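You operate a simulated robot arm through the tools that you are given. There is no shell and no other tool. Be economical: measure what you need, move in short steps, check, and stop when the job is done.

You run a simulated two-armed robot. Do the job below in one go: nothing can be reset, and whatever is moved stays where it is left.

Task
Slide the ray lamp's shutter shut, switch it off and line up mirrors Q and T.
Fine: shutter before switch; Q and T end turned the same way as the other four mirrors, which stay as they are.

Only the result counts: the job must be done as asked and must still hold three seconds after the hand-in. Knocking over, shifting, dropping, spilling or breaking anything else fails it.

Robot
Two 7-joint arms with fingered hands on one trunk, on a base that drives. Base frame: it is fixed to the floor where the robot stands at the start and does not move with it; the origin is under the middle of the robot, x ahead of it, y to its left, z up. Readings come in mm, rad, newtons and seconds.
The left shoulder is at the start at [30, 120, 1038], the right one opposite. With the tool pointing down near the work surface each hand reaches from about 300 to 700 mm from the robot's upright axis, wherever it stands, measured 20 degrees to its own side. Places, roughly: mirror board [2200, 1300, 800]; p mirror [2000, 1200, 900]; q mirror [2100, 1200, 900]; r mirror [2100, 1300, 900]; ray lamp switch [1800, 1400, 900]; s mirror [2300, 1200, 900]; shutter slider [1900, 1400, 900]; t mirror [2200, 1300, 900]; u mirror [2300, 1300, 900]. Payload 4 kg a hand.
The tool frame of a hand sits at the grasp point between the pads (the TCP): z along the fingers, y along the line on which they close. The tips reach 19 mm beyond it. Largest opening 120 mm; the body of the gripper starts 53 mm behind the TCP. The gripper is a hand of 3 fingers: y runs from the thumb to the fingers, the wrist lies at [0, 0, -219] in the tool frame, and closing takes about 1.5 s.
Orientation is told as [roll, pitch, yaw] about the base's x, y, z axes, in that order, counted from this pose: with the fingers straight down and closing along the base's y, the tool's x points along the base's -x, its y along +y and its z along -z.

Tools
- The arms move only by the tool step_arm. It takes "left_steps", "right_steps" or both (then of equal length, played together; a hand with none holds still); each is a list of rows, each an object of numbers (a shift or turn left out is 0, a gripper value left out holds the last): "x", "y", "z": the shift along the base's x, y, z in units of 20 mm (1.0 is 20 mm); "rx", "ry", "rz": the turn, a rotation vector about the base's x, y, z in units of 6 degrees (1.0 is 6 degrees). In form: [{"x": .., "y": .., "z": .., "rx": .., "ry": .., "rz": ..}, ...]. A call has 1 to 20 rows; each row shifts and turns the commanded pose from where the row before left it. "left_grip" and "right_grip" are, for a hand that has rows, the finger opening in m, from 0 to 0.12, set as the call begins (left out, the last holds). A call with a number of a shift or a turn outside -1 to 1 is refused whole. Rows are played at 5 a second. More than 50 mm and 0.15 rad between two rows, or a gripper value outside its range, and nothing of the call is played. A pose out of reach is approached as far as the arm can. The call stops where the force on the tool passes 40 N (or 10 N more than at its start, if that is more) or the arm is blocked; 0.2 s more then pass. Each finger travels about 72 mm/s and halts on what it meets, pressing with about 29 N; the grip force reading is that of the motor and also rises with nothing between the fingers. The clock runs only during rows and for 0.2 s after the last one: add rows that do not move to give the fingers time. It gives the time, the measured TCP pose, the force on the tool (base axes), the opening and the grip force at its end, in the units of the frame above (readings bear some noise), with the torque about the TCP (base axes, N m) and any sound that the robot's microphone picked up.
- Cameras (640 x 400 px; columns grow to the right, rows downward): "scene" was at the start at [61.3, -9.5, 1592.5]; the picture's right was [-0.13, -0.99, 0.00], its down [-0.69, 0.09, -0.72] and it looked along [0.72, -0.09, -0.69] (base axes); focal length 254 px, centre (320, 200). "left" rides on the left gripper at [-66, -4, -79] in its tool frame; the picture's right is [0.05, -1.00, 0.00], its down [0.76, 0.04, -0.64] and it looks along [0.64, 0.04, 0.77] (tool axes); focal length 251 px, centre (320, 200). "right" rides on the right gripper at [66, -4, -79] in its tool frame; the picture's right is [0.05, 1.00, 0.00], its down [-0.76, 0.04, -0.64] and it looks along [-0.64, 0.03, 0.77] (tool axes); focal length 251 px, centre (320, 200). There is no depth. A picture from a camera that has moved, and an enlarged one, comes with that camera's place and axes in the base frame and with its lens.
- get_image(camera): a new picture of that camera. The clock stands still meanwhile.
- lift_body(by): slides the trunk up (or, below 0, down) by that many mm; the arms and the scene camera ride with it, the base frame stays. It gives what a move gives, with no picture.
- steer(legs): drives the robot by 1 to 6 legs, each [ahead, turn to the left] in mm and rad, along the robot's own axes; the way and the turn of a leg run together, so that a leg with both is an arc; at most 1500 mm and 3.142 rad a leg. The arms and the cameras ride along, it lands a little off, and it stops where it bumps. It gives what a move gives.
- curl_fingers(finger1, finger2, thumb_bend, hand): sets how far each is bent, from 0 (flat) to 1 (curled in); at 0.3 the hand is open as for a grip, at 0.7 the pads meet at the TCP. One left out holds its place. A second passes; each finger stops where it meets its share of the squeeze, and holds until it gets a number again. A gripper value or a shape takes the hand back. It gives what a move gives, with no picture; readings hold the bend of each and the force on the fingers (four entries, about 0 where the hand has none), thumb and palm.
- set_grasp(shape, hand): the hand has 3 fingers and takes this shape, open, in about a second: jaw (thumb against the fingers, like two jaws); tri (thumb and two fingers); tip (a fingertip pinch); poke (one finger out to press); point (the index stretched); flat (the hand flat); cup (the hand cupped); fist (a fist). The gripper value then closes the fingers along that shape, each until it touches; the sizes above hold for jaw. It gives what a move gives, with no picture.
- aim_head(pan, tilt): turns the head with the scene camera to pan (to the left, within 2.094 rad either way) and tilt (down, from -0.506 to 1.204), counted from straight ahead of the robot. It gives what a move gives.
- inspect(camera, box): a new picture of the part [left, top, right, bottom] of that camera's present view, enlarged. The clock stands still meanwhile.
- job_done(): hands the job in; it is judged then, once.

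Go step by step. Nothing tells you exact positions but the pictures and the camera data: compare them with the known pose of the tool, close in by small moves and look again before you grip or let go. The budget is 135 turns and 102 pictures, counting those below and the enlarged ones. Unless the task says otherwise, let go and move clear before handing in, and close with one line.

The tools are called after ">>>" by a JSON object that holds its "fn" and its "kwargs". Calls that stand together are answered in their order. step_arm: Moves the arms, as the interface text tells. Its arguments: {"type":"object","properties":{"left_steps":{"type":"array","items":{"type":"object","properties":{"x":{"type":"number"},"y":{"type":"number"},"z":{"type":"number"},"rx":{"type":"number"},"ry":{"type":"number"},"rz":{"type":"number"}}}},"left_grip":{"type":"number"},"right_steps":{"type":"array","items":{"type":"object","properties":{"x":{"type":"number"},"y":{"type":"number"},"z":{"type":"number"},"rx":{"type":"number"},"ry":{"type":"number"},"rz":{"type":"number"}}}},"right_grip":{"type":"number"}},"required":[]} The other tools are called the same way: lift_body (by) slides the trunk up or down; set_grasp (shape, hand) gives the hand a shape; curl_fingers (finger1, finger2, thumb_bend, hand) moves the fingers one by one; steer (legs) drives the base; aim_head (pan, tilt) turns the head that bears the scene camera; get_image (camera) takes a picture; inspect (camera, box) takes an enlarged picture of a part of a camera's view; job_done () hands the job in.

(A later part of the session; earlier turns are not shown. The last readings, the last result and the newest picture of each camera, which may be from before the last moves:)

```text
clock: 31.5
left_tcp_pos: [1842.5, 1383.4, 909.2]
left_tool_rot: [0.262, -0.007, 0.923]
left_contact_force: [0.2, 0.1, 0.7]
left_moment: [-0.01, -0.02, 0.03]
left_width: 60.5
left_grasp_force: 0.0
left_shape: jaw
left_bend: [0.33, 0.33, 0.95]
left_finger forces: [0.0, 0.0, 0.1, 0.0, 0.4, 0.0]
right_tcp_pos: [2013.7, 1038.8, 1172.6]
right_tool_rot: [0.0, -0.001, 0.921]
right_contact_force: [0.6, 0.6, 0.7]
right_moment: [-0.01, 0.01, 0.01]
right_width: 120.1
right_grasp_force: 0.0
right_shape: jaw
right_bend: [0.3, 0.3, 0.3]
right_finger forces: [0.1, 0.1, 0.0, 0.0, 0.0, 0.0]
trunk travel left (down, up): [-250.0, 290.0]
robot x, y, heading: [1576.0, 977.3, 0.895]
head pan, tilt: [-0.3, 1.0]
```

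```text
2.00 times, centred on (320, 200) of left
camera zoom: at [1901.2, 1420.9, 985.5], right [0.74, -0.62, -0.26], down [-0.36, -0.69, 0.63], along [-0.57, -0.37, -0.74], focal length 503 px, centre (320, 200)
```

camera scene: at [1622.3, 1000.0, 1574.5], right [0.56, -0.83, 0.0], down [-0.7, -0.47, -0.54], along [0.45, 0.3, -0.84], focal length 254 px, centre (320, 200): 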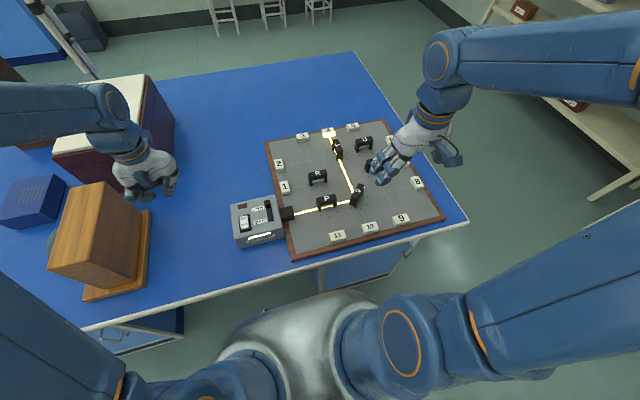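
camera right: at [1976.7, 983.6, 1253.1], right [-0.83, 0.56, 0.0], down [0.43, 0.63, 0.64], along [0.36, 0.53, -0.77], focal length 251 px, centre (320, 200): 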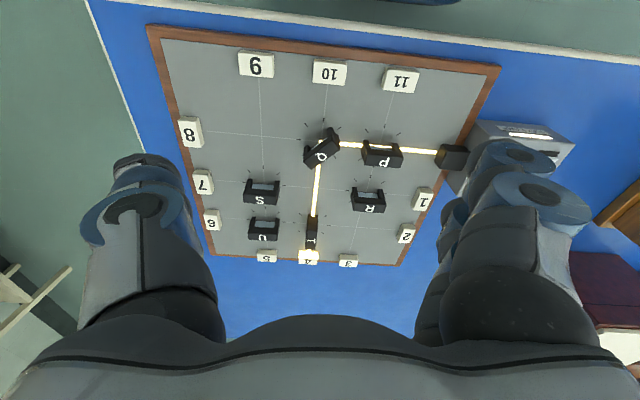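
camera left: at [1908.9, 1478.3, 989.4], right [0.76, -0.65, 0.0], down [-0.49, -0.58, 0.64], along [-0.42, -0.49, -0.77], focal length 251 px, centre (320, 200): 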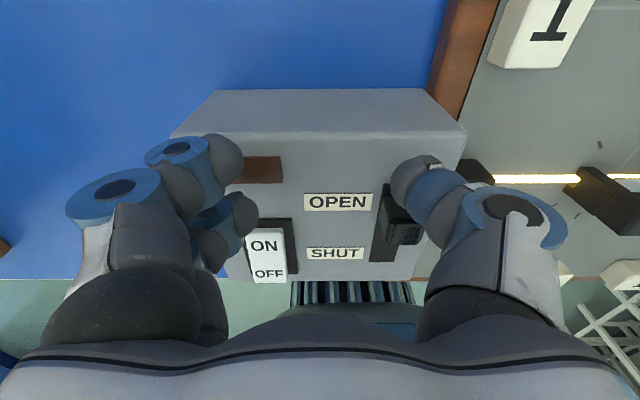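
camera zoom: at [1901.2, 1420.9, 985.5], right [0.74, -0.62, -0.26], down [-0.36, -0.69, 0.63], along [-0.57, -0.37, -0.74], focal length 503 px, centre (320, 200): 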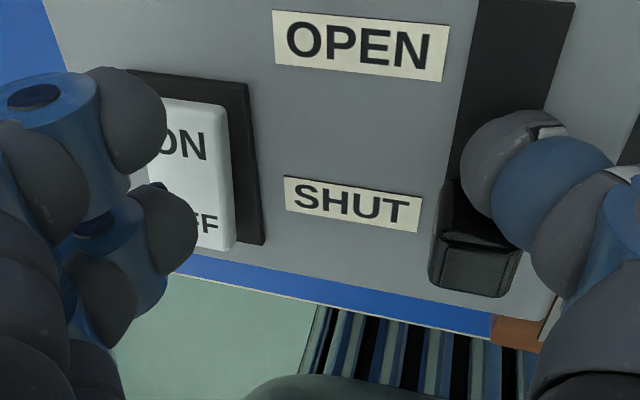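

>>> {"fn": "step_arm", "kwargs": {"left_steps": [{"x": -0.1, "y": -0.2}, {"x": -0.1, "y": -0.2}]}}

>>> {"fn": "inspect", "kwargs": {"camera": "left", "box": [160, 100, 480, 300]}}

>>> {"fn": "inspect", "kwargs": {"camera": "scene", "box": [220, 170, 316, 230]}}

```text
clock: 32.1
left_tcp_pos: [1839.8, 1374.4, 908.5]
left_tool_rot: [0.26, -0.008, 0.922]
left_contact_force: [3.9, 3.8, 1.3]
left_moment: [0.0, -0.09, 0.21]
left_width: 59.9
left_grasp_force: 0.0
left_shape: jaw
left_bend: [0.33, 0.33, 0.95]
left_finger forces: [0.1, 0.0, 0.0, 0.0, 4.4, 0.0]
right_tcp_pos: [2014.3, 1038.6, 1173.0]
right_tool_rot: [0.0, 0.002, 0.922]
right_contact_force: [0.1, -0.8, 0.6]
right_moment: [-0.04, 0.0, -0.02]
right_width: 120.1
right_grasp_force: 0.1
right_shape: jaw
right_bend: [0.3, 0.3, 0.3]
right_finger forces: [0.0, 0.1, 0.0, 0.1, 0.1, 0.0]
trunk travel left (down, up): [-250.0, 290.0]
robot x, y, heading: [1576.3, 978.5, 0.903]
head pan, tilt: [-0.3, 1.0]
```

```text
2.00 times, centred on (320, 200) of left
camera zoom: at [1897.5, 1413.1, 985.7], right [0.74, -0.62, -0.26], down [-0.36, -0.69, 0.63], along [-0.57, -0.37, -0.74], focal length 503 px, centre (320, 200)
```

zoom: 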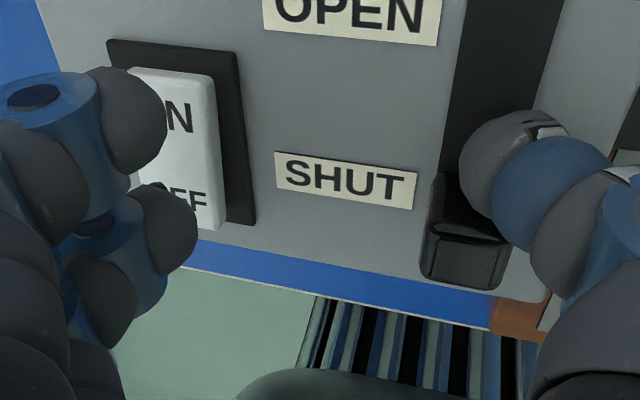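

```text
6.67 times, centred on (268, 200) of scene
camera zoom: at [1623.2, 1001.0, 1574.5], right [0.56, -0.83, 0.0], down [-0.7, -0.47, -0.54], along [0.45, 0.3, -0.84], focal length 1694 px, centre (667, 200)
```

zoom: 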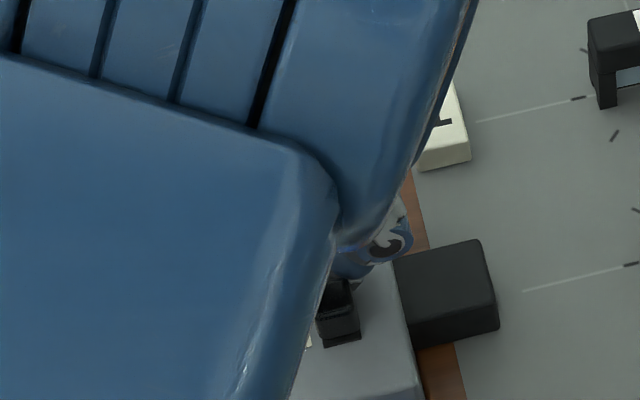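

The knob is at the end of the slot with about 5 N of resistance, so the shutter is shut. I'll back off, rise and move the thumb over OFF.

>>> {"fn": "step_arm", "kwargs": {"left_steps": [{"x": 0.25, "y": 0.31}, {"x": 0.15, "y": 0.2, "z": 0.8}, {"z": 1}, {"z": 0.5}, {"x": -1, "y": 0.2}, {"x": -1, "y": 0.2}, {"x": -1, "y": 0.2}, {"x": -1, "y": 0.2}, {"x": -0.75, "y": 0.3}]}}

>>> {"fn": "get_image", "kwargs": {"camera": "left"}}

>>> {"fn": "inspect", "kwargs": {"camera": "scene", "box": [200, 150, 360, 250]}}

```text
clock: 34.1
left_tcp_pos: [1750.8, 1406.5, 956.2]
left_tool_rot: [0.261, -0.005, 0.92]
left_contact_force: [-0.2, 0.2, 0.9]
left_moment: [0.02, -0.03, -0.04]
left_width: 60.0
left_grasp_force: 0.0
left_shape: jaw
left_bend: [0.33, 0.33, 0.95]
left_finger forces: [0.0, 0.0, 0.1, 0.0, 0.1, 0.1]
right_tcp_pos: [2014.3, 1038.5, 1173.0]
right_tool_rot: [0.001, 0.0, 0.923]
right_contact_force: [-0.1, 0.7, 0.5]
right_moment: [0.02, -0.01, 0.01]
right_width: 120.1
right_grasp_force: 0.1
right_shape: jaw
right_bend: [0.3, 0.3, 0.3]
right_finger forces: [0.0, 0.1, 0.1, 0.0, 0.1, 0.0]
trunk travel left (down, up): [-250.0, 290.0]
robot x, y, heading: [1575.0, 976.0, 0.894]
head pan, tilt: [-0.3, 1.0]
```

```text
67 pictures are left
camera left: at [1809.6, 1443.7, 1031.6], right [0.74, -0.63, -0.26], down [-0.36, -0.69, 0.63], along [-0.57, -0.37, -0.73], focal length 251 px, centre (320, 200)
```

left: 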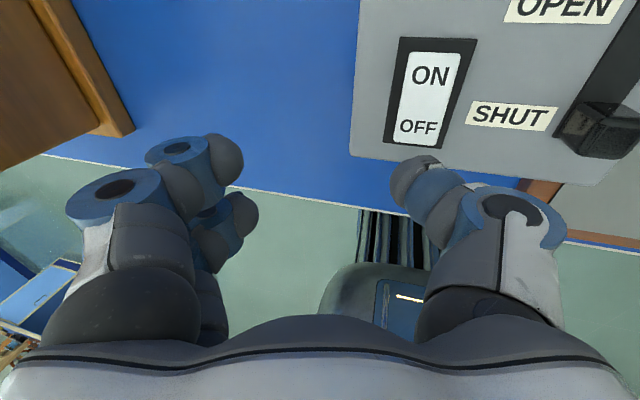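

```text
4.00 times, centred on (280, 200) of scene
camera zoom: at [1622.1, 1000.3, 1574.5], right [0.56, -0.83, 0.0], down [-0.7, -0.47, -0.54], along [0.45, 0.3, -0.84], focal length 1016 px, centre (480, 200)
```

zoom: 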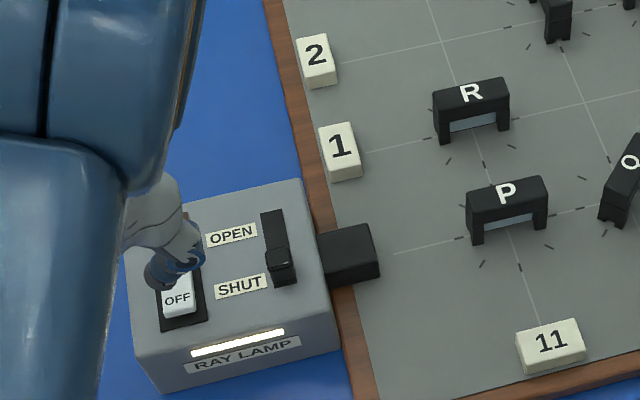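

The shutter is shut. The thumb tip is about 8 mm short of OFF, so I'll shift it and lower it close.

>>> {"fn": "step_arm", "kwargs": {"left_steps": [{"x": 0.35, "y": 0.25, "z": -0.5}, {"z": -0.5}, {"z": -0.4}, {"z": -0.25}]}}

>>> {"fn": "inspect", "kwargs": {"camera": "left", "box": [240, 50, 560, 250]}}

>>> {"fn": "inspect", "kwargs": {"camera": "scene", "box": [220, 190, 316, 250]}}

```text
clock: 35.1
left_tcp_pos: [1757.9, 1410.4, 923.5]
left_tool_rot: [0.262, -0.008, 0.921]
left_contact_force: [-0.6, 0.1, -0.6]
left_moment: [0.0, -0.02, -0.01]
left_width: 60.1
left_grasp_force: 0.1
left_shape: jaw
left_bend: [0.33, 0.33, 0.95]
left_finger forces: [0.0, 0.1, 0.0, 0.1, 0.1, 0.0]
right_tcp_pos: [2013.9, 1038.2, 1172.6]
right_tool_rot: [0.0, 0.0, 0.923]
right_contact_force: [0.1, -0.6, 0.4]
right_moment: [-0.01, -0.02, 0.03]
right_width: 120.2
right_grasp_force: 0.0
right_shape: jaw
right_bend: [0.3, 0.3, 0.3]
right_finger forces: [0.1, 0.0, 0.1, 0.0, 0.1, 0.0]
trunk travel left (down, up): [-250.0, 290.0]
robot x, y, heading: [1580.3, 969.9, 0.893]
head pan, tilt: [-0.3, 1.0]
```

```text
2.00 times, centred on (400, 150) of left
camera zoom: at [1817.6, 1448.9, 999.2], right [0.74, -0.63, -0.26], down [-0.36, -0.69, 0.63], along [-0.57, -0.37, -0.73], focal length 503 px, centre (160, 300)
```

zoom: 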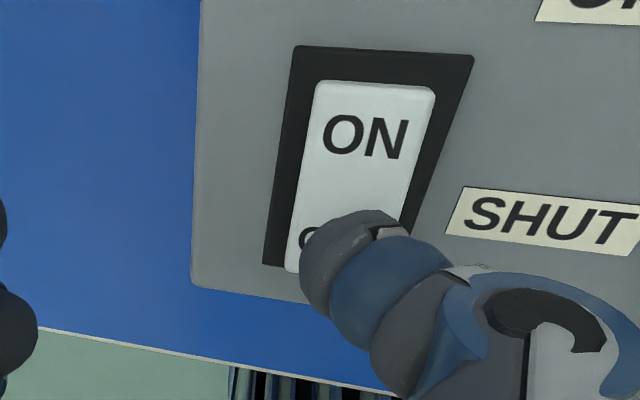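

```text
6.67 times, centred on (268, 220) of scene
camera zoom: at [1622.5, 1000.1, 1574.5], right [0.56, -0.83, 0.0], down [-0.7, -0.47, -0.54], along [0.45, 0.3, -0.84], focal length 1694 px, centre (667, 67)
```

zoom: 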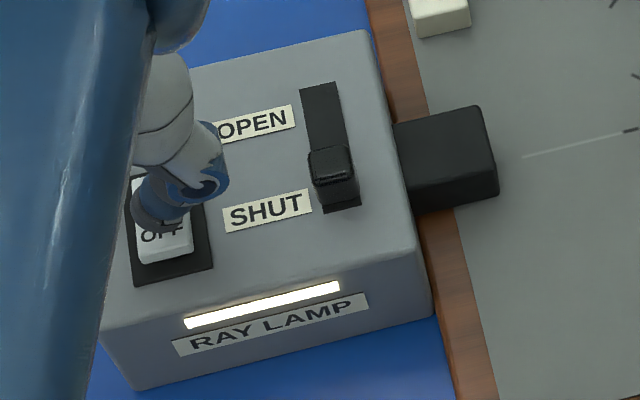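

The tip is right above OFF. I'll press down in small steps.

>>> {"fn": "step_arm", "kwargs": {"left_steps": [{"z": -0.2}, {"z": -0.2}, {"z": -0.15}, {}]}}

>>> {"fn": "inspect", "kwargs": {"camera": "scene", "box": [220, 190, 316, 250]}}

```text
clock: 35.9
left_tcp_pos: [1763.9, 1409.4, 914.9]
left_tool_rot: [0.255, -0.016, 0.918]
left_contact_force: [0.4, -8.5, 27.3]
left_moment: [-0.62, -0.96, -0.2]
left_width: 58.5
left_grasp_force: 0.1
left_shape: jaw
left_bend: [0.33, 0.33, 1.0]
left_finger forces: [0.0, 0.0, 0.1, 0.0, 27.5, 0.0]
right_tcp_pos: [2012.7, 1037.4, 1174.5]
right_tool_rot: [0.0, -0.001, 0.923]
right_contact_force: [-0.5, 1.1, -1.1]
right_moment: [0.03, -0.03, -0.01]
right_width: 120.2
right_grasp_force: 0.1
right_shape: jaw
right_bend: [0.3, 0.3, 0.3]
right_finger forces: [0.0, 0.1, 0.1, 0.0, 0.0, 0.1]
trunk travel left (down, up): [-250.0, 290.0]
robot x, y, heading: [1577.8, 972.9, 0.893]
head pan, tilt: [-0.3, 1.0]
stopped in row 4 (left hand): the force on the tool passed its limit at 42 N (the readings are from after the stop); the commanded pose is now the measured one
```

```text
6.67 times, centred on (268, 220) of scene
camera zoom: at [1621.0, 997.4, 1574.7], right [0.56, -0.83, 0.0], down [-0.7, -0.47, -0.54], along [0.45, 0.31, -0.84], focal length 1694 px, centre (667, 67)
```

zoom: 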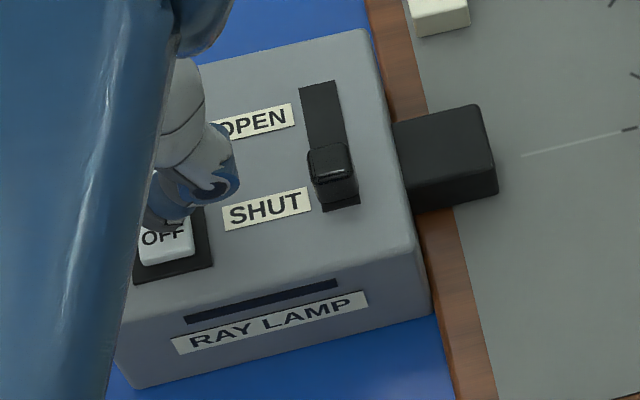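

The lamp strip is dark, so the lamp is off. I'll lift straight up and check.

>>> {"fn": "step_arm", "kwargs": {"left_steps": [{"z": 0.4}, {"z": 0.8}, {"z": 1}, {"z": 1}, {"z": 1}, {"z": 1, "x": -0.4, "y": -0.2}, {"z": 1, "x": -0.4, "y": -0.2}]}}

>>> {"fn": "get_image", "kwargs": {"camera": "scene"}}

>>> {"fn": "inspect", "kwargs": {"camera": "scene", "box": [220, 120, 460, 270]}}

```text
clock: 37.5
left_tcp_pos: [1745.8, 1402.7, 1037.9]
left_tool_rot: [0.256, -0.011, 0.92]
left_contact_force: [0.2, 0.2, 0.9]
left_moment: [-0.01, 0.0, 0.0]
left_width: 60.0
left_grasp_force: 0.0
left_shape: jaw
left_bend: [0.33, 0.33, 0.95]
left_finger forces: [0.0, 0.0, 0.0, 0.0, 0.0, 0.0]
right_tcp_pos: [2014.1, 1038.0, 1174.2]
right_tool_rot: [0.001, 0.001, 0.921]
right_contact_force: [-0.1, -0.1, 0.6]
right_moment: [-0.03, 0.02, -0.01]
right_width: 119.9
right_grasp_force: 0.0
right_shape: jaw
right_bend: [0.3, 0.3, 0.3]
right_finger forces: [0.0, 0.0, 0.0, 0.0, 0.0, 0.0]
trunk travel left (down, up): [-250.0, 290.0]
robot x, y, heading: [1582.0, 975.3, 0.897]
head pan, tilt: [-0.3, 1.0]
```

```text
62 pictures are left
camera scene: at [1621.9, 999.5, 1574.5], right [0.56, -0.83, 0.0], down [-0.7, -0.47, -0.54], along [0.45, 0.3, -0.84], focal length 254 px, centre (320, 200)
```

scene: 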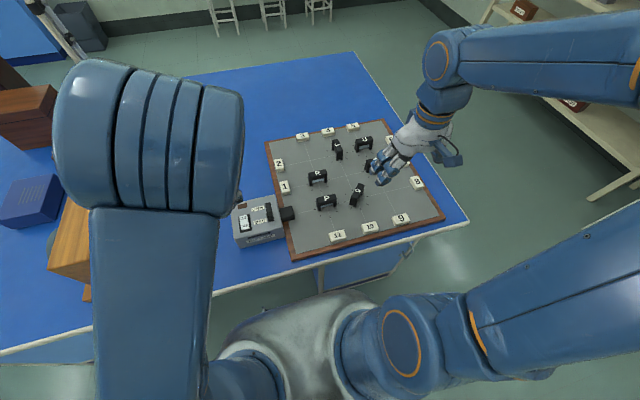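

```text
2.67 times, centred on (340, 195) of scene
camera zoom: at [1621.9, 999.5, 1574.5], right [0.56, -0.83, 0.0], down [-0.7, -0.47, -0.54], along [0.45, 0.3, -0.84], focal length 678 px, centre (267, 213)
```

zoom: 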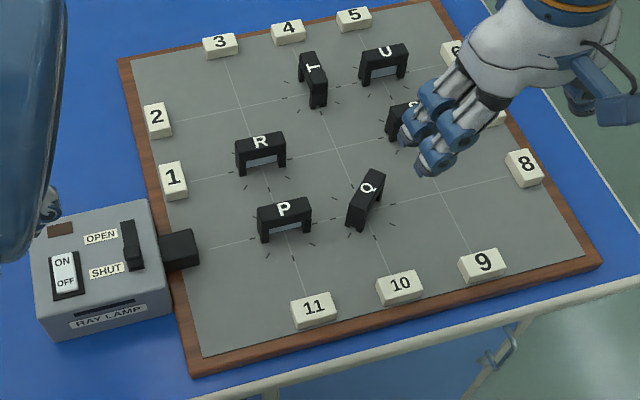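

The lamp is shut and off. Next are the mirrors, so I'll look closely at Q and T.

>>> {"fn": "inspect", "kwargs": {"camera": "scene", "box": [300, 125, 396, 185]}}

>>> {"fn": "inspect", "kwargs": {"camera": "scene", "box": [300, 165, 396, 225]}}

>>> {"fn": "inspect", "kwargs": {"camera": "right", "box": [200, 80, 440, 230]}}

```text
6.67 times, centred on (348, 155) of scene
camera zoom: at [1621.9, 999.5, 1574.5], right [0.56, -0.83, 0.0], down [-0.7, -0.47, -0.54], along [0.45, 0.3, -0.84], focal length 1694 px, centre (133, 500)
```

zoom: 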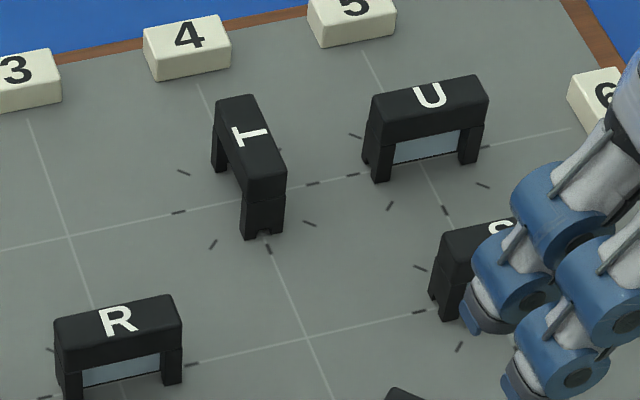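

```text
6.67 times, centred on (348, 195) of scene
camera zoom: at [1621.9, 999.5, 1574.5], right [0.56, -0.83, 0.0], down [-0.7, -0.47, -0.54], along [0.45, 0.3, -0.84], focal length 1694 px, centre (133, 233)
```

zoom: 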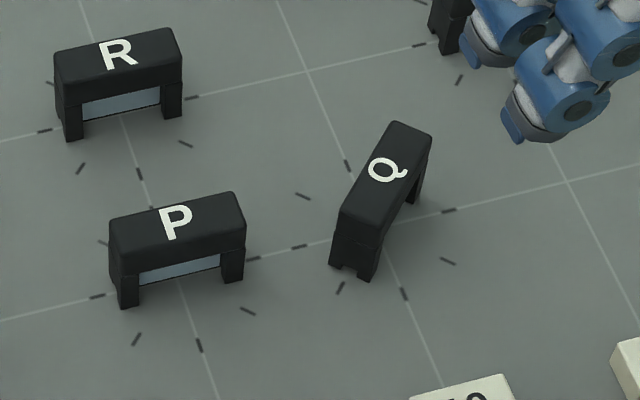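

```text
2.67 times, centred on (320, 155) of right
camera zoom: at [1976.7, 983.6, 1253.1], right [-0.83, 0.56, 0.0], down [0.43, 0.63, 0.64], along [0.36, 0.53, -0.77], focal length 670 px, centre (320, 320)
```

zoom: 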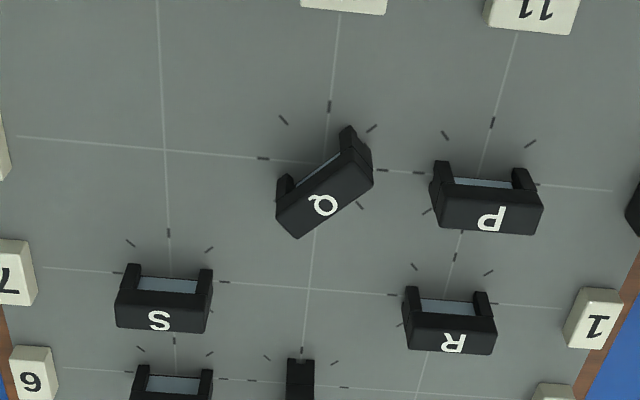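

Q is turned about 45° counter-clockwise and T 90° clockwise. Q's top is at about [2099, 1165, 875] and T's at about [2240, 1332, 875]. I'll bring the right hand over Q, turned to close across its bar.

>>> {"fn": "step_arm", "kwargs": {"right_steps": [{"x": 0.53, "y": 0.8, "z": -0.6, "rz": -1}, {"x": 0.53, "y": 0.8, "z": -0.8, "rz": -1}, {"x": 0.53, "y": 0.8, "z": -0.9, "rz": -1}, {"x": 0.53, "y": 0.8, "z": -0.9, "rz": -1}, {"x": 0.53, "y": 0.8, "z": -0.9, "rz": -1}, {"x": 0.53, "y": 0.8, "z": -0.9, "rz": -1}, {"x": 0.53, "y": 0.75, "z": -0.9, "rz": -1}, {"x": 0.53, "y": 0.75, "z": -0.9, "rz": -1}, {"rz": -0.2}]}}

>>> {"fn": "get_image", "kwargs": {"camera": "right"}}

>>> {"fn": "get_image", "kwargs": {"camera": "scene"}}

```text
clock: 39.5
left_tcp_pos: [1747.0, 1403.1, 1038.8]
left_tool_rot: [0.258, -0.012, 0.919]
left_contact_force: [-0.2, 0.6, -0.5]
left_moment: [0.01, 0.01, 0.0]
left_width: 60.2
left_grasp_force: 0.0
left_shape: jaw
left_bend: [0.33, 0.33, 0.95]
left_finger forces: [0.0, 0.0, 0.1, 0.0, 0.0, 0.0]
right_tcp_pos: [2100.0, 1163.9, 1037.5]
right_tool_rot: [0.0, 0.0, 0.063]
right_contact_force: [-1.0, -0.2, -0.2]
right_moment: [0.01, 0.03, 0.01]
right_width: 120.1
right_grasp_force: 0.1
right_shape: jaw
right_bend: [0.3, 0.3, 0.3]
right_finger forces: [0.1, 0.1, 0.1, 0.0, 0.0, 0.1]
trunk travel left (down, up): [-250.0, 290.0]
robot x, y, heading: [1572.9, 972.3, 0.898]
head pan, tilt: [-0.3, 1.0]
```

```text
57 pictures are left
camera right: at [2034.0, 1157.0, 1117.2], right [-0.12, 0.99, 0.0], down [0.76, 0.09, 0.64], along [0.64, 0.08, -0.77], focal length 251 px, centre (320, 200)
```

right: 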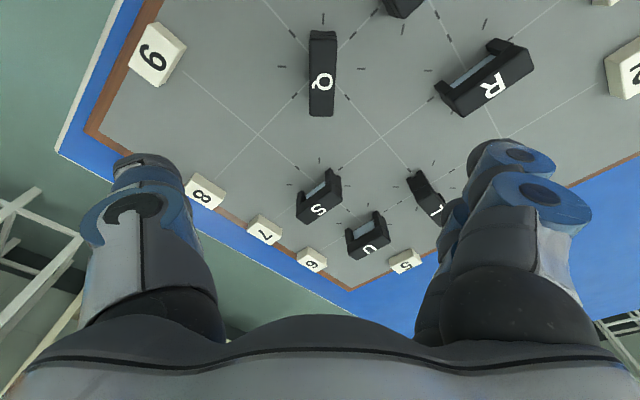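

```text
56 pictures are left
camera scene: at [1621.9, 999.4, 1574.5], right [0.56, -0.83, 0.0], down [-0.7, -0.47, -0.54], along [0.45, 0.3, -0.84], focal length 254 px, centre (320, 200)
```

scene: 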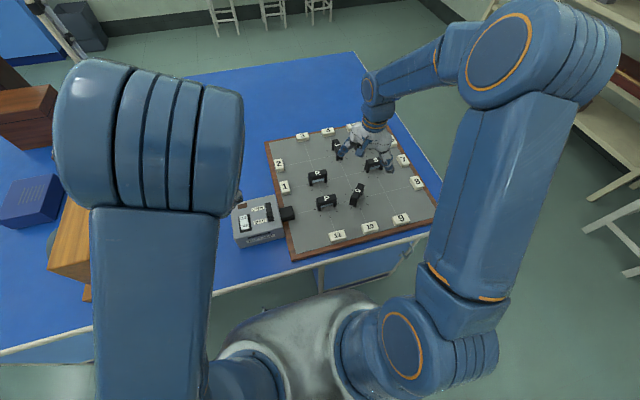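

The hand is over Q and nearly parallel to its bar. I'll narrow the opening to 60 mm and descend to just above it.

>>> {"fn": "step_arm", "kwargs": {"right_steps": [{"x": -0.15, "y": 0.1, "z": -0.8, "rz": 0.4}, {"z": -1}, {"z": -1}, {"z": -1}, {"z": -1}, {"z": -1}, {"z": -0.7}], "right_grip": 0.06}}

>>> {"fn": "get_image", "kwargs": {"camera": "right"}}

>>> {"fn": "inspect", "kwargs": {"camera": "scene", "box": [284, 130, 444, 230]}}

```text
clock: 41.1
left_tcp_pos: [1748.4, 1403.6, 1037.7]
left_tool_rot: [0.259, -0.011, 0.92]
left_contact_force: [-0.8, 0.2, -1.4]
left_moment: [0.0, -0.02, 0.04]
left_width: 60.0
left_grasp_force: 0.0
left_shape: jaw
left_bend: [0.33, 0.33, 0.95]
left_finger forces: [0.0, 0.0, 0.0, 0.0, 0.1, 0.1]
right_tcp_pos: [2095.7, 1167.3, 907.6]
right_tool_rot: [0.0, -0.001, 0.108]
right_contact_force: [0.4, -0.4, 0.1]
right_moment: [0.03, -0.05, 0.0]
right_width: 60.6
right_grasp_force: 0.0
right_shape: jaw
right_bend: [0.33, 0.33, 0.95]
right_finger forces: [0.0, 0.0, 0.1, 0.0, 0.0, 0.0]
trunk travel left (down, up): [-250.0, 290.0]
robot x, y, heading: [1577.5, 973.7, 0.896]
head pan, tilt: [-0.3, 1.0]
```

```text
55 pictures are left
camera right: at [2030.3, 1156.6, 986.7], right [-0.16, 0.99, 0.0], down [0.76, 0.12, 0.64], along [0.64, 0.1, -0.77], focal length 251 px, centre (320, 200)
```

right: 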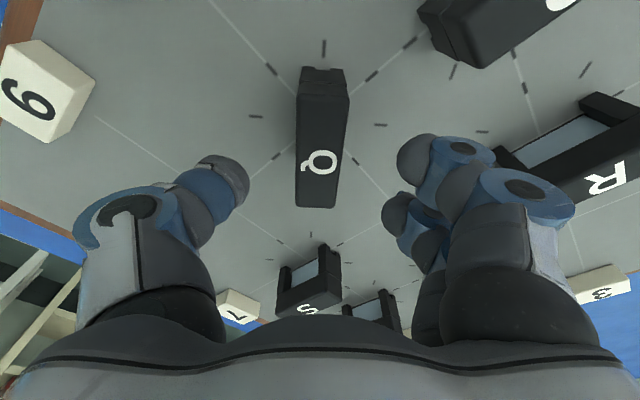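

```text
4.00 times, centred on (364, 180) of scene
camera zoom: at [1622.8, 1000.3, 1574.5], right [0.56, -0.83, 0.0], down [-0.7, -0.47, -0.54], along [0.45, 0.3, -0.84], focal length 1016 px, centre (144, 280)
```

zoom: 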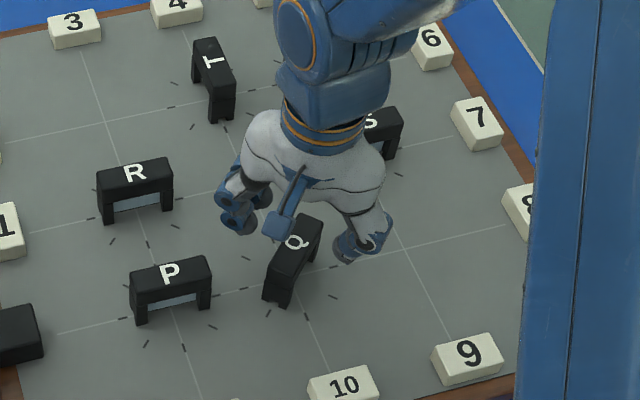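

The hand is well aligned over Q. I'll lower it onto the bar and close gently.

>>> {"fn": "step_arm", "kwargs": {"right_steps": [{"z": -0.7}, {"z": -0.7}, {"z": -0.5}, {}]}}

>>> {"fn": "step_arm", "kwargs": {"right_steps": [{}, {}, {}, {}, {}, {}], "right_grip": 0.01}}

>>> {"fn": "get_image", "kwargs": {"camera": "right"}}

```text
clock: 42.1
left_tcp_pos: [1747.2, 1403.9, 1037.7]
left_tool_rot: [0.258, -0.012, 0.921]
left_contact_force: [0.7, 1.0, -0.9]
left_moment: [0.02, 0.0, 0.0]
left_width: 60.1
left_grasp_force: 0.1
left_shape: jaw
left_bend: [0.33, 0.33, 0.95]
left_finger forces: [0.0, 0.0, 0.1, 0.1, 0.0, 0.0]
right_tcp_pos: [2095.4, 1166.1, 868.6]
right_tool_rot: [0.0, 0.002, 0.106]
right_contact_force: [-0.2, 0.0, -0.4]
right_moment: [0.0, 0.0, 0.03]
right_width: 60.5
right_grasp_force: 0.0
right_shape: jaw
right_bend: [0.33, 0.33, 0.95]
right_finger forces: [0.0, 0.0, 0.0, 0.0, 0.1, 0.0]
trunk travel left (down, up): [-250.0, 290.0]
robot x, y, heading: [1582.7, 973.6, 0.899]
head pan, tilt: [-0.3, 1.0]
```

```text
clock: 43.5
left_tcp_pos: [1746.5, 1404.4, 1037.8]
left_tool_rot: [0.26, -0.012, 0.92]
left_contact_force: [-0.6, -0.1, 0.3]
left_moment: [-0.01, -0.03, -0.03]
left_width: 60.2
left_grasp_force: 0.0
left_shape: jaw
left_bend: [0.33, 0.33, 0.95]
left_finger forces: [0.0, 0.0, 0.1, 0.1, 0.0, 0.0]
right_tcp_pos: [2095.6, 1165.7, 867.6]
right_tool_rot: [0.0, 0.002, 0.104]
right_contact_force: [-0.6, -0.2, -4.9]
right_moment: [0.05, 0.02, 0.02]
right_width: 18.0
right_grasp_force: 29.6
right_shape: jaw
right_bend: [0.49, 0.49, 0.86]
right_finger forces: [12.5, 12.4, 0.1, 0.0, 25.3, 0.1]
trunk travel left (down, up): [-250.0, 290.0]
robot x, y, heading: [1579.9, 975.0, 0.898]
head pan, tilt: [-0.3, 1.0]
```

```text
53 pictures are left
camera right: at [2030.5, 1156.1, 948.3], right [-0.16, 0.99, 0.0], down [0.76, 0.12, 0.64], along [0.63, 0.1, -0.77], focal length 251 px, centre (320, 200)
```

right: 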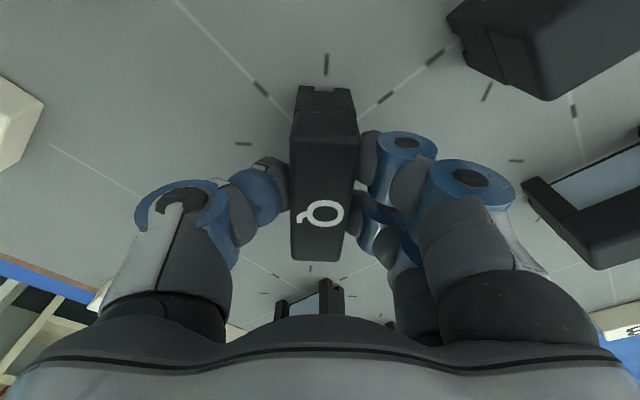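

Q is held across its 18 mm bar. I'll turn it 45° clockwise.

>>> {"fn": "step_arm", "kwargs": {"right_steps": [{"rz": -0.5}, {"rz": -0.5}, {"rz": -0.5}, {"rz": -0.5}, {"rz": -0.5}, {"rz": -0.5}, {"rz": -0.5}, {"rz": -0.5}, {"rz": -0.5}, {"rz": -0.5}, {"rz": -0.5}, {"rz": -0.5}, {"rz": -0.5}, {"rz": -0.5}, {"rz": -0.5}, {}]}}

>>> {"fn": "get_image", "kwargs": {"camera": "right"}}

>>> {"fn": "inspect", "kwargs": {"camera": "scene", "box": [284, 130, 444, 230]}}

```text
clock: 46.9
left_tcp_pos: [1747.5, 1403.2, 1038.4]
left_tool_rot: [0.258, -0.007, 0.919]
left_contact_force: [0.6, 0.6, 0.7]
left_moment: [0.0, -0.02, 0.0]
left_width: 60.1
left_grasp_force: 0.1
left_shape: jaw
left_bend: [0.33, 0.33, 0.95]
left_finger forces: [0.1, 0.1, 0.0, 0.1, 0.1, 0.1]
right_tcp_pos: [2096.7, 1168.0, 868.5]
right_tool_rot: [0.001, 0.001, -0.681]
right_contact_force: [-0.4, 2.7, -7.6]
right_moment: [0.03, -0.02, 0.02]
right_width: 18.2
right_grasp_force: 28.8
right_shape: jaw
right_bend: [0.49, 0.49, 0.86]
right_finger forces: [12.8, 13.3, 0.0, 0.0, 24.0, 0.0]
trunk travel left (down, up): [-250.0, 290.0]
robot x, y, heading: [1577.9, 975.3, 0.898]
head pan, tilt: [-0.3, 1.0]
```

```text
52 pictures are left
camera right: at [2042.7, 1206.6, 948.4], right [0.59, 0.81, 0.0], down [0.62, -0.45, 0.64], along [0.52, -0.38, -0.77], focal length 251 px, centre (320, 200)
```

right: 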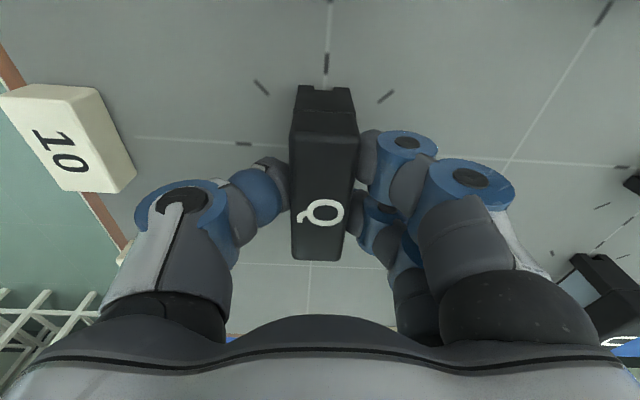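

```text
4.00 times, centred on (364, 180) of scene
camera zoom: at [1623.3, 1001.0, 1574.4], right [0.56, -0.83, 0.0], down [-0.7, -0.47, -0.54], along [0.45, 0.3, -0.84], focal length 1016 px, centre (144, 280)
```

zoom: 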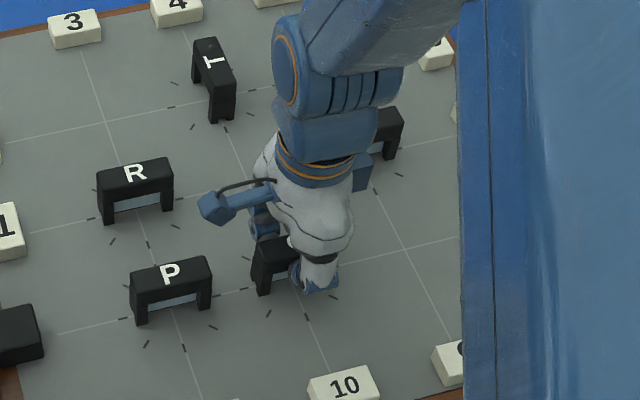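

Q appears lined up with the grid. I'll open slowly, rise straight and check.

>>> {"fn": "step_arm", "kwargs": {"right_steps": [{}, {}, {}, {}, {}], "right_grip": 0.06}}

>>> {"fn": "step_arm", "kwargs": {"right_steps": [{"z": 0.5}, {"z": 1}, {"z": 1}, {"z": 1}, {"z": 1}, {"z": 1}]}}

>>> {"fn": "get_image", "kwargs": {"camera": "right"}}

>>> {"fn": "inspect", "kwargs": {"camera": "scene", "box": [284, 130, 444, 230]}}

```text
clock: 48.1
left_tcp_pos: [1748.0, 1402.6, 1037.9]
left_tool_rot: [0.258, -0.013, 0.919]
left_contact_force: [1.2, -1.3, -0.8]
left_moment: [-0.01, -0.01, -0.03]
left_width: 60.1
left_grasp_force: 0.1
left_shape: jaw
left_bend: [0.33, 0.33, 0.95]
left_finger forces: [0.0, 0.1, 0.0, 0.1, 0.0, 0.1]
right_tcp_pos: [2095.6, 1168.1, 868.3]
right_tool_rot: [0.0, 0.0, -0.681]
right_contact_force: [0.3, -0.2, 0.5]
right_moment: [0.0, 0.0, 0.03]
right_width: 59.2
right_grasp_force: 0.1
right_shape: jaw
right_bend: [0.34, 0.34, 0.95]
right_finger forces: [0.0, 0.0, 0.0, 0.1, 0.1, 0.0]
trunk travel left (down, up): [-250.0, 290.0]
robot x, y, heading: [1578.1, 973.7, 0.896]
head pan, tilt: [-0.3, 1.0]
```

```text
clock: 49.5
left_tcp_pos: [1746.2, 1403.1, 1038.3]
left_tool_rot: [0.258, -0.014, 0.92]
left_contact_force: [-1.0, 0.2, 0.7]
left_moment: [0.03, 0.0, 0.01]
left_width: 60.1
left_grasp_force: 0.0
left_shape: jaw
left_bend: [0.33, 0.33, 0.95]
left_finger forces: [0.0, 0.0, 0.0, 0.0, 0.1, 0.1]
right_tcp_pos: [2096.0, 1166.3, 980.0]
right_tool_rot: [0.0, -0.001, -0.682]
right_contact_force: [-0.2, -0.2, -0.9]
right_moment: [0.0, 0.01, 0.01]
right_width: 59.4
right_grasp_force: 0.0
right_shape: jaw
right_bend: [0.34, 0.34, 0.95]
right_finger forces: [0.0, 0.0, 0.0, 0.1, 0.1, 0.0]
trunk travel left (down, up): [-250.0, 290.0]
robot x, y, heading: [1576.9, 975.4, 0.9]
head pan, tilt: [-0.3, 1.0]
```

```text
50 pictures are left
camera right: at [2041.4, 1205.5, 1058.4], right [0.59, 0.81, 0.0], down [0.62, -0.45, 0.64], along [0.52, -0.38, -0.77], focal length 251 px, centre (320, 200)
```

right: 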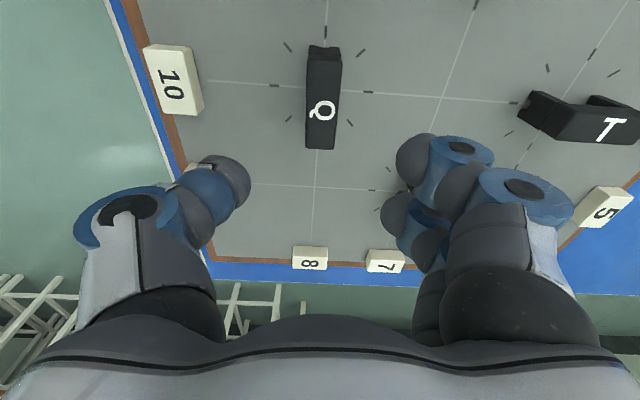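

```text
4.00 times, centred on (364, 180) of scene
camera zoom: at [1622.1, 999.9, 1574.5], right [0.56, -0.83, 0.0], down [-0.7, -0.47, -0.54], along [0.45, 0.3, -0.84], focal length 1016 px, centre (144, 280)
```

zoom: 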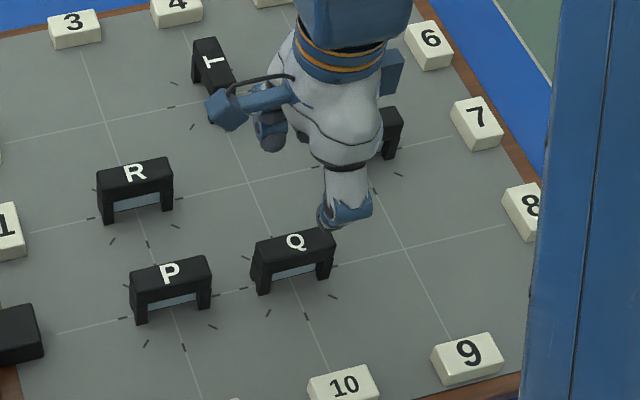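

Q now matches the others. Next I'll test whether the right hand can reach above T, turning it to close across T's bar on the way.

>>> {"fn": "step_arm", "kwargs": {"right_steps": [{"z": 0.5, "rz": 1}, {"x": 0.5, "y": 0.6, "rz": 1}, {"x": 0.5, "y": 0.6, "rz": 1}, {"x": 0.5, "y": 0.6, "rz": 1}, {"x": 0.5, "y": 0.6, "rz": 1}, {"x": 0.5, "y": 0.6, "rz": 1}, {"x": 0.5, "y": 0.6, "rz": 1}, {"x": 0.5, "y": 0.6, "rz": 1}, {"x": 0.5, "y": 0.6, "rz": 1}, {"x": 0.5, "y": 0.6, "rz": 1}, {"x": 0.5, "y": 0.6, "rz": 1}, {"x": 0.5, "y": 0.6, "rz": 1}, {"x": 0.5, "y": 0.6, "rz": 1}, {"x": 0.5, "y": 0.6, "rz": 1}, {"x": 0.7, "y": 0.5, "rz": 1}]}}

>>> {"fn": "get_image", "kwargs": {"camera": "right"}}

```text
clock: 52.7
left_tcp_pos: [1746.4, 1403.2, 1036.8]
left_tool_rot: [0.258, -0.009, 0.92]
left_contact_force: [0.1, -0.4, 0.2]
left_moment: [-0.03, -0.02, 0.0]
left_width: 60.0
left_grasp_force: 0.1
left_shape: jaw
left_bend: [0.33, 0.33, 0.95]
left_finger forces: [0.0, 0.1, 0.0, 0.0, 0.0, 0.1]
right_tcp_pos: [2217.0, 1314.9, 987.5]
right_tool_rot: [0.0, 0.0, 0.895]
right_contact_force: [-0.5, 0.5, -1.0]
right_moment: [0.01, 0.01, 0.0]
right_width: 59.5
right_grasp_force: 0.0
right_shape: jaw
right_bend: [0.34, 0.34, 0.95]
right_finger forces: [0.0, 0.0, 0.0, 0.1, 0.0, 0.0]
right hand out of reach, approached as far as the arm can: row 14, 15
trunk travel left (down, up): [-250.0, 290.0]
robot x, y, heading: [1577.8, 973.1, 0.905]
head pan, tilt: [-0.3, 1.0]
```

```text
48 pictures are left
camera right: at [2178.3, 1261.0, 1067.7], right [-0.81, 0.58, 0.0], down [0.45, 0.62, 0.64], along [0.37, 0.52, -0.77], focal length 251 px, centre (320, 200)
```

right: 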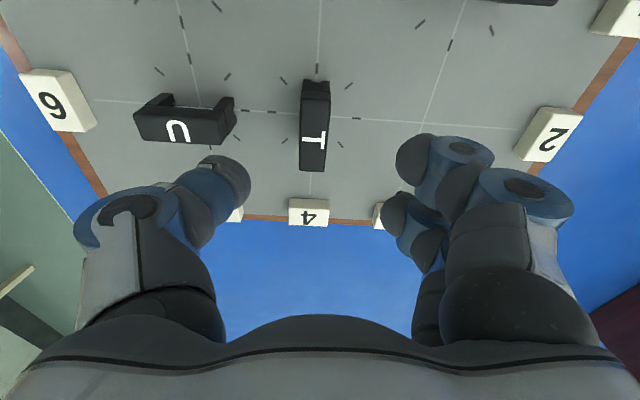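

The reach falls about 20 mm short at this height. Getting the shoulder level with the wrist and moving forward about 12 mm should cover it. I'll raise the trunk 50 mm, nudge forward and recheck.

>>> {"fn": "lift_body", "kwargs": {"by": 50}}

>>> {"fn": "steer", "kwargs": {"legs": [[12, 0]]}}

```text
clock: 53.6
left_tcp_pos: [1747.7, 1403.1, 1088.5]
left_tool_rot: [0.259, -0.013, 0.919]
left_contact_force: [0.2, 0.3, 0.2]
left_moment: [0.0, -0.01, 0.01]
left_width: 60.0
left_grasp_force: 0.0
left_shape: jaw
left_bend: [0.33, 0.33, 0.95]
left_finger forces: [0.0, 0.0, 0.0, 0.0, 0.0, 0.0]
right_tcp_pos: [2216.0, 1315.1, 1038.6]
right_tool_rot: [0.0, 0.001, 0.892]
right_contact_force: [-0.7, 0.0, -0.1]
right_moment: [0.03, 0.02, 0.0]
right_width: 59.6
right_grasp_force: 0.0
right_shape: jaw
right_bend: [0.34, 0.34, 0.95]
right_finger forces: [0.0, 0.1, 0.0, 0.1, 0.1, 0.0]
trunk travel left (down, up): [-300.0, 240.0]
robot x, y, heading: [1578.8, 973.4, 0.895]
head pan, tilt: [-0.3, 1.0]
```

```text
clock: 54.4
left_tcp_pos: [1754.7, 1412.1, 1087.5]
left_tool_rot: [0.258, -0.013, 0.92]
left_contact_force: [-0.3, 0.2, 0.3]
left_moment: [-0.01, -0.02, 0.03]
left_width: 60.2
left_grasp_force: 0.0
left_shape: jaw
left_bend: [0.33, 0.33, 0.95]
left_finger forces: [0.1, 0.0, 0.1, 0.1, 0.0, 0.1]
right_tcp_pos: [2224.3, 1323.3, 1038.6]
right_tool_rot: [0.001, 0.0, 0.89]
right_contact_force: [-1.2, 0.7, 0.5]
right_moment: [0.0, -0.01, -0.01]
right_width: 59.4
right_grasp_force: 0.1
right_shape: jaw
right_bend: [0.34, 0.34, 0.95]
right_finger forces: [0.0, 0.1, 0.1, 0.0, 0.0, 0.1]
trunk travel left (down, up): [-300.0, 240.0]
robot x, y, heading: [1584.6, 983.7, 0.899]
head pan, tilt: [-0.3, 1.0]
```

Now I'll test the 90° counter-clockwise wrist turn in the air above T, while coming down to a safe height.

>>> {"fn": "step_arm", "kwargs": {"right_steps": [{"z": -1, "rz": 1}, {"z": -1, "rz": 1}, {"z": -1, "rz": 1}, {"z": -1, "rz": 1, "x": 0.2, "y": 0.1}, {"z": -0.8, "rz": 1, "x": 0.2, "y": 0.1}, {"rz": 1, "x": 0.2, "y": 0.1}, {"rz": 1}, {"rz": 1}, {"rz": 1}, {"rz": 1}, {"rz": 1}, {"rz": 1}, {"rz": 1}, {"rz": 1}, {"rz": 1}]}}

>>> {"fn": "get_image", "kwargs": {"camera": "right"}}

```text
clock: 57.6
left_tcp_pos: [1754.8, 1413.4, 1087.7]
left_tool_rot: [0.257, -0.013, 0.918]
left_contact_force: [0.5, 1.3, -0.4]
left_moment: [0.03, -0.01, 0.02]
left_width: 60.1
left_grasp_force: 0.1
left_shape: jaw
left_bend: [0.33, 0.33, 0.95]
left_finger forces: [0.0, 0.0, 0.0, 0.1, 0.0, 0.0]
right_tcp_pos: [2215.8, 1317.2, 937.1]
right_tool_rot: [0.0, -0.001, 2.411]
right_contact_force: [0.1, -0.6, -0.1]
right_moment: [0.0, -0.02, 0.04]
right_width: 59.3
right_grasp_force: 0.1
right_shape: jaw
right_bend: [0.34, 0.34, 0.95]
right_finger forces: [0.0, 0.0, 0.0, 0.0, 0.0, 0.0]
right hand out of reach, approached as far as the arm can: row 4, 5, 6, 14, 15
trunk travel left (down, up): [-300.0, 240.0]
robot x, y, heading: [1584.7, 982.6, 0.899]
head pan, tilt: [-0.3, 1.0]
```

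```text
47 pictures are left
camera right: at [2267.7, 1276.5, 1017.4], right [-0.63, -0.78, 0.0], down [-0.6, 0.48, 0.64], along [-0.5, 0.4, -0.77], focal length 251 px, centre (320, 200)
```

right: 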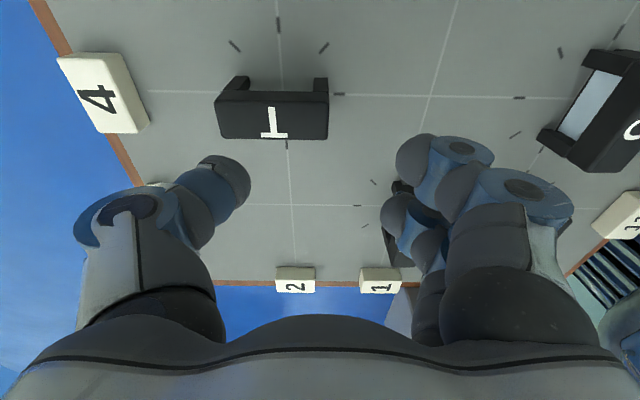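

The rotated wrist can't quite reach T from here. The right-hand end of the table suits it better: about 640 mm forward with a natural wrist angle. I'll raise and tuck the right hand, then drive round.

>>> {"fn": "step_arm", "kwargs": {"right_steps": [{"z": 1, "rz": -1}, {"z": 1, "rz": -1}, {"z": 1, "rz": -1}, {"z": 1, "rz": -1}, {"z": 1, "rz": -1, "x": -0.6, "y": -0.45}, {"z": 1, "rz": -1, "x": -0.6, "y": -0.45}, {"z": 1, "rz": -1, "x": -0.6, "y": -0.45}, {"rz": -1, "x": -0.8, "y": -0.6}, {"rz": -1, "x": -0.8, "y": -0.6}, {"rz": -1, "x": -0.8, "y": -0.6}, {"rz": -1, "x": -0.8, "y": -0.6}, {"rz": -1, "x": -0.8, "y": -0.6}, {"rz": -1, "x": -0.8, "y": -0.6}, {"rz": -1, "x": -0.8, "y": -0.6}, {"rz": -1, "x": -0.8, "y": -0.6}]}}

>>> {"fn": "inspect", "kwargs": {"camera": "scene", "box": [220, 120, 460, 270]}}

```text
clock: 60.8
left_tcp_pos: [1755.0, 1413.0, 1088.7]
left_tool_rot: [0.255, -0.012, 0.921]
left_contact_force: [0.1, -0.4, -0.9]
left_moment: [0.02, -0.01, 0.02]
left_width: 60.1
left_grasp_force: 0.1
left_shape: jaw
left_bend: [0.33, 0.33, 0.95]
left_finger forces: [0.0, 0.0, 0.1, 0.1, 0.0, 0.0]
right_tcp_pos: [2053.0, 1194.0, 1078.0]
right_tool_rot: [0.001, 0.0, 0.835]
right_contact_force: [0.7, -0.1, -0.3]
right_moment: [0.01, 0.0, 0.01]
right_width: 59.7
right_grasp_force: 0.1
right_shape: jaw
right_bend: [0.34, 0.34, 0.95]
right_finger forces: [0.0, 0.0, 0.0, 0.1, 0.0, 0.0]
trunk travel left (down, up): [-300.0, 240.0]
robot x, y, heading: [1586.3, 983.4, 0.9]
head pan, tilt: [-0.3, 1.0]
```

```text
2.67 times, centred on (340, 195) of scene
camera zoom: at [1629.3, 1008.9, 1624.5], right [0.56, -0.83, 0.0], down [-0.7, -0.47, -0.54], along [0.45, 0.3, -0.84], focal length 678 px, centre (267, 213)
```

zoom: 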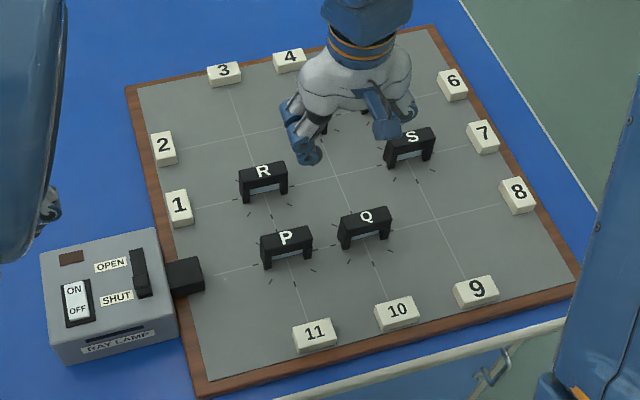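

Q, P, R and S all look parallel. I'll back out and drive round to the table's right-hand end.

>>> {"fn": "steer", "kwargs": {"legs": [[-900, 0], [0, -0.8], [1000, 0], [990, 0], [0, 2.357]]}}

>>> {"fn": "aim_head", "kwargs": {"pan": 0.0, "tilt": 0.9}}

>>> {"fn": "get_image", "kwargs": {"camera": "scene"}}

```text
clock: 67.5
left_tcp_pos: [1443.5, 476.5, 1087.8]
left_tool_rot: [0.26, -0.011, 0.159]
left_contact_force: [-0.2, -0.4, -0.2]
left_moment: [0.06, -0.01, 0.03]
left_width: 59.8
left_grasp_force: 0.1
left_shape: jaw
left_bend: [0.34, 0.34, 0.95]
left_finger forces: [0.0, 0.0, 0.0, 0.1, 0.0, 0.0]
right_tcp_pos: [1511.0, 112.1, 1077.0]
right_tool_rot: [0.001, 0.001, 0.077]
right_contact_force: [-0.5, -0.3, -0.2]
right_moment: [0.0, -0.03, 0.0]
right_width: 59.9
right_grasp_force: 0.1
right_shape: jaw
right_bend: [0.34, 0.34, 0.95]
right_finger forces: [0.0, 0.1, 0.0, 0.0, 0.0, 0.1]
trunk travel left (down, up): [-300.0, 240.0]
robot x, y, heading: [1014.7, 333.2, 0.108]
head pan, tilt: [-0.3, 1.0]
stopped in leg 2: the robot was blocked; the commanded pose is now the measured one
```

```text
clock: 68.3
left_tcp_pos: [1442.6, 479.4, 1087.5]
left_tool_rot: [0.259, -0.013, 0.158]
left_contact_force: [0.1, -0.4, 0.1]
left_moment: [-0.02, 0.0, -0.01]
left_width: 60.0
left_grasp_force: 0.0
left_shape: jaw
left_bend: [0.34, 0.34, 0.95]
left_finger forces: [0.1, 0.1, 0.1, 0.1, 0.1, 0.0]
right_tcp_pos: [1509.0, 116.3, 1076.7]
right_tool_rot: [0.001, -0.002, 0.077]
right_contact_force: [0.3, 0.2, 0.6]
right_moment: [-0.01, -0.02, 0.02]
right_width: 59.7
right_grasp_force: 0.1
right_shape: jaw
right_bend: [0.34, 0.34, 0.95]
right_finger forces: [0.0, 0.0, 0.1, 0.1, 0.0, 0.0]
trunk travel left (down, up): [-300.0, 240.0]
robot x, y, heading: [1018.0, 337.9, 0.114]
head pan, tilt: [0.0, 0.901]
```

```text
45 pictures are left
camera scene: at [1071.2, 345.5, 1631.7], right [0.11, -0.99, 0.0], down [-0.78, -0.09, -0.62], along [0.62, 0.07, -0.78], focal length 254 px, centre (320, 200)
```

scene: 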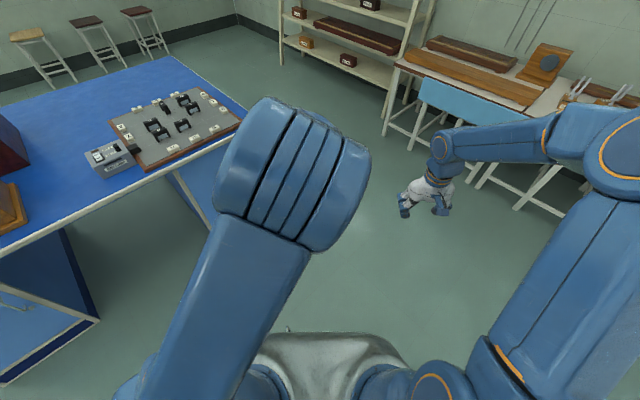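

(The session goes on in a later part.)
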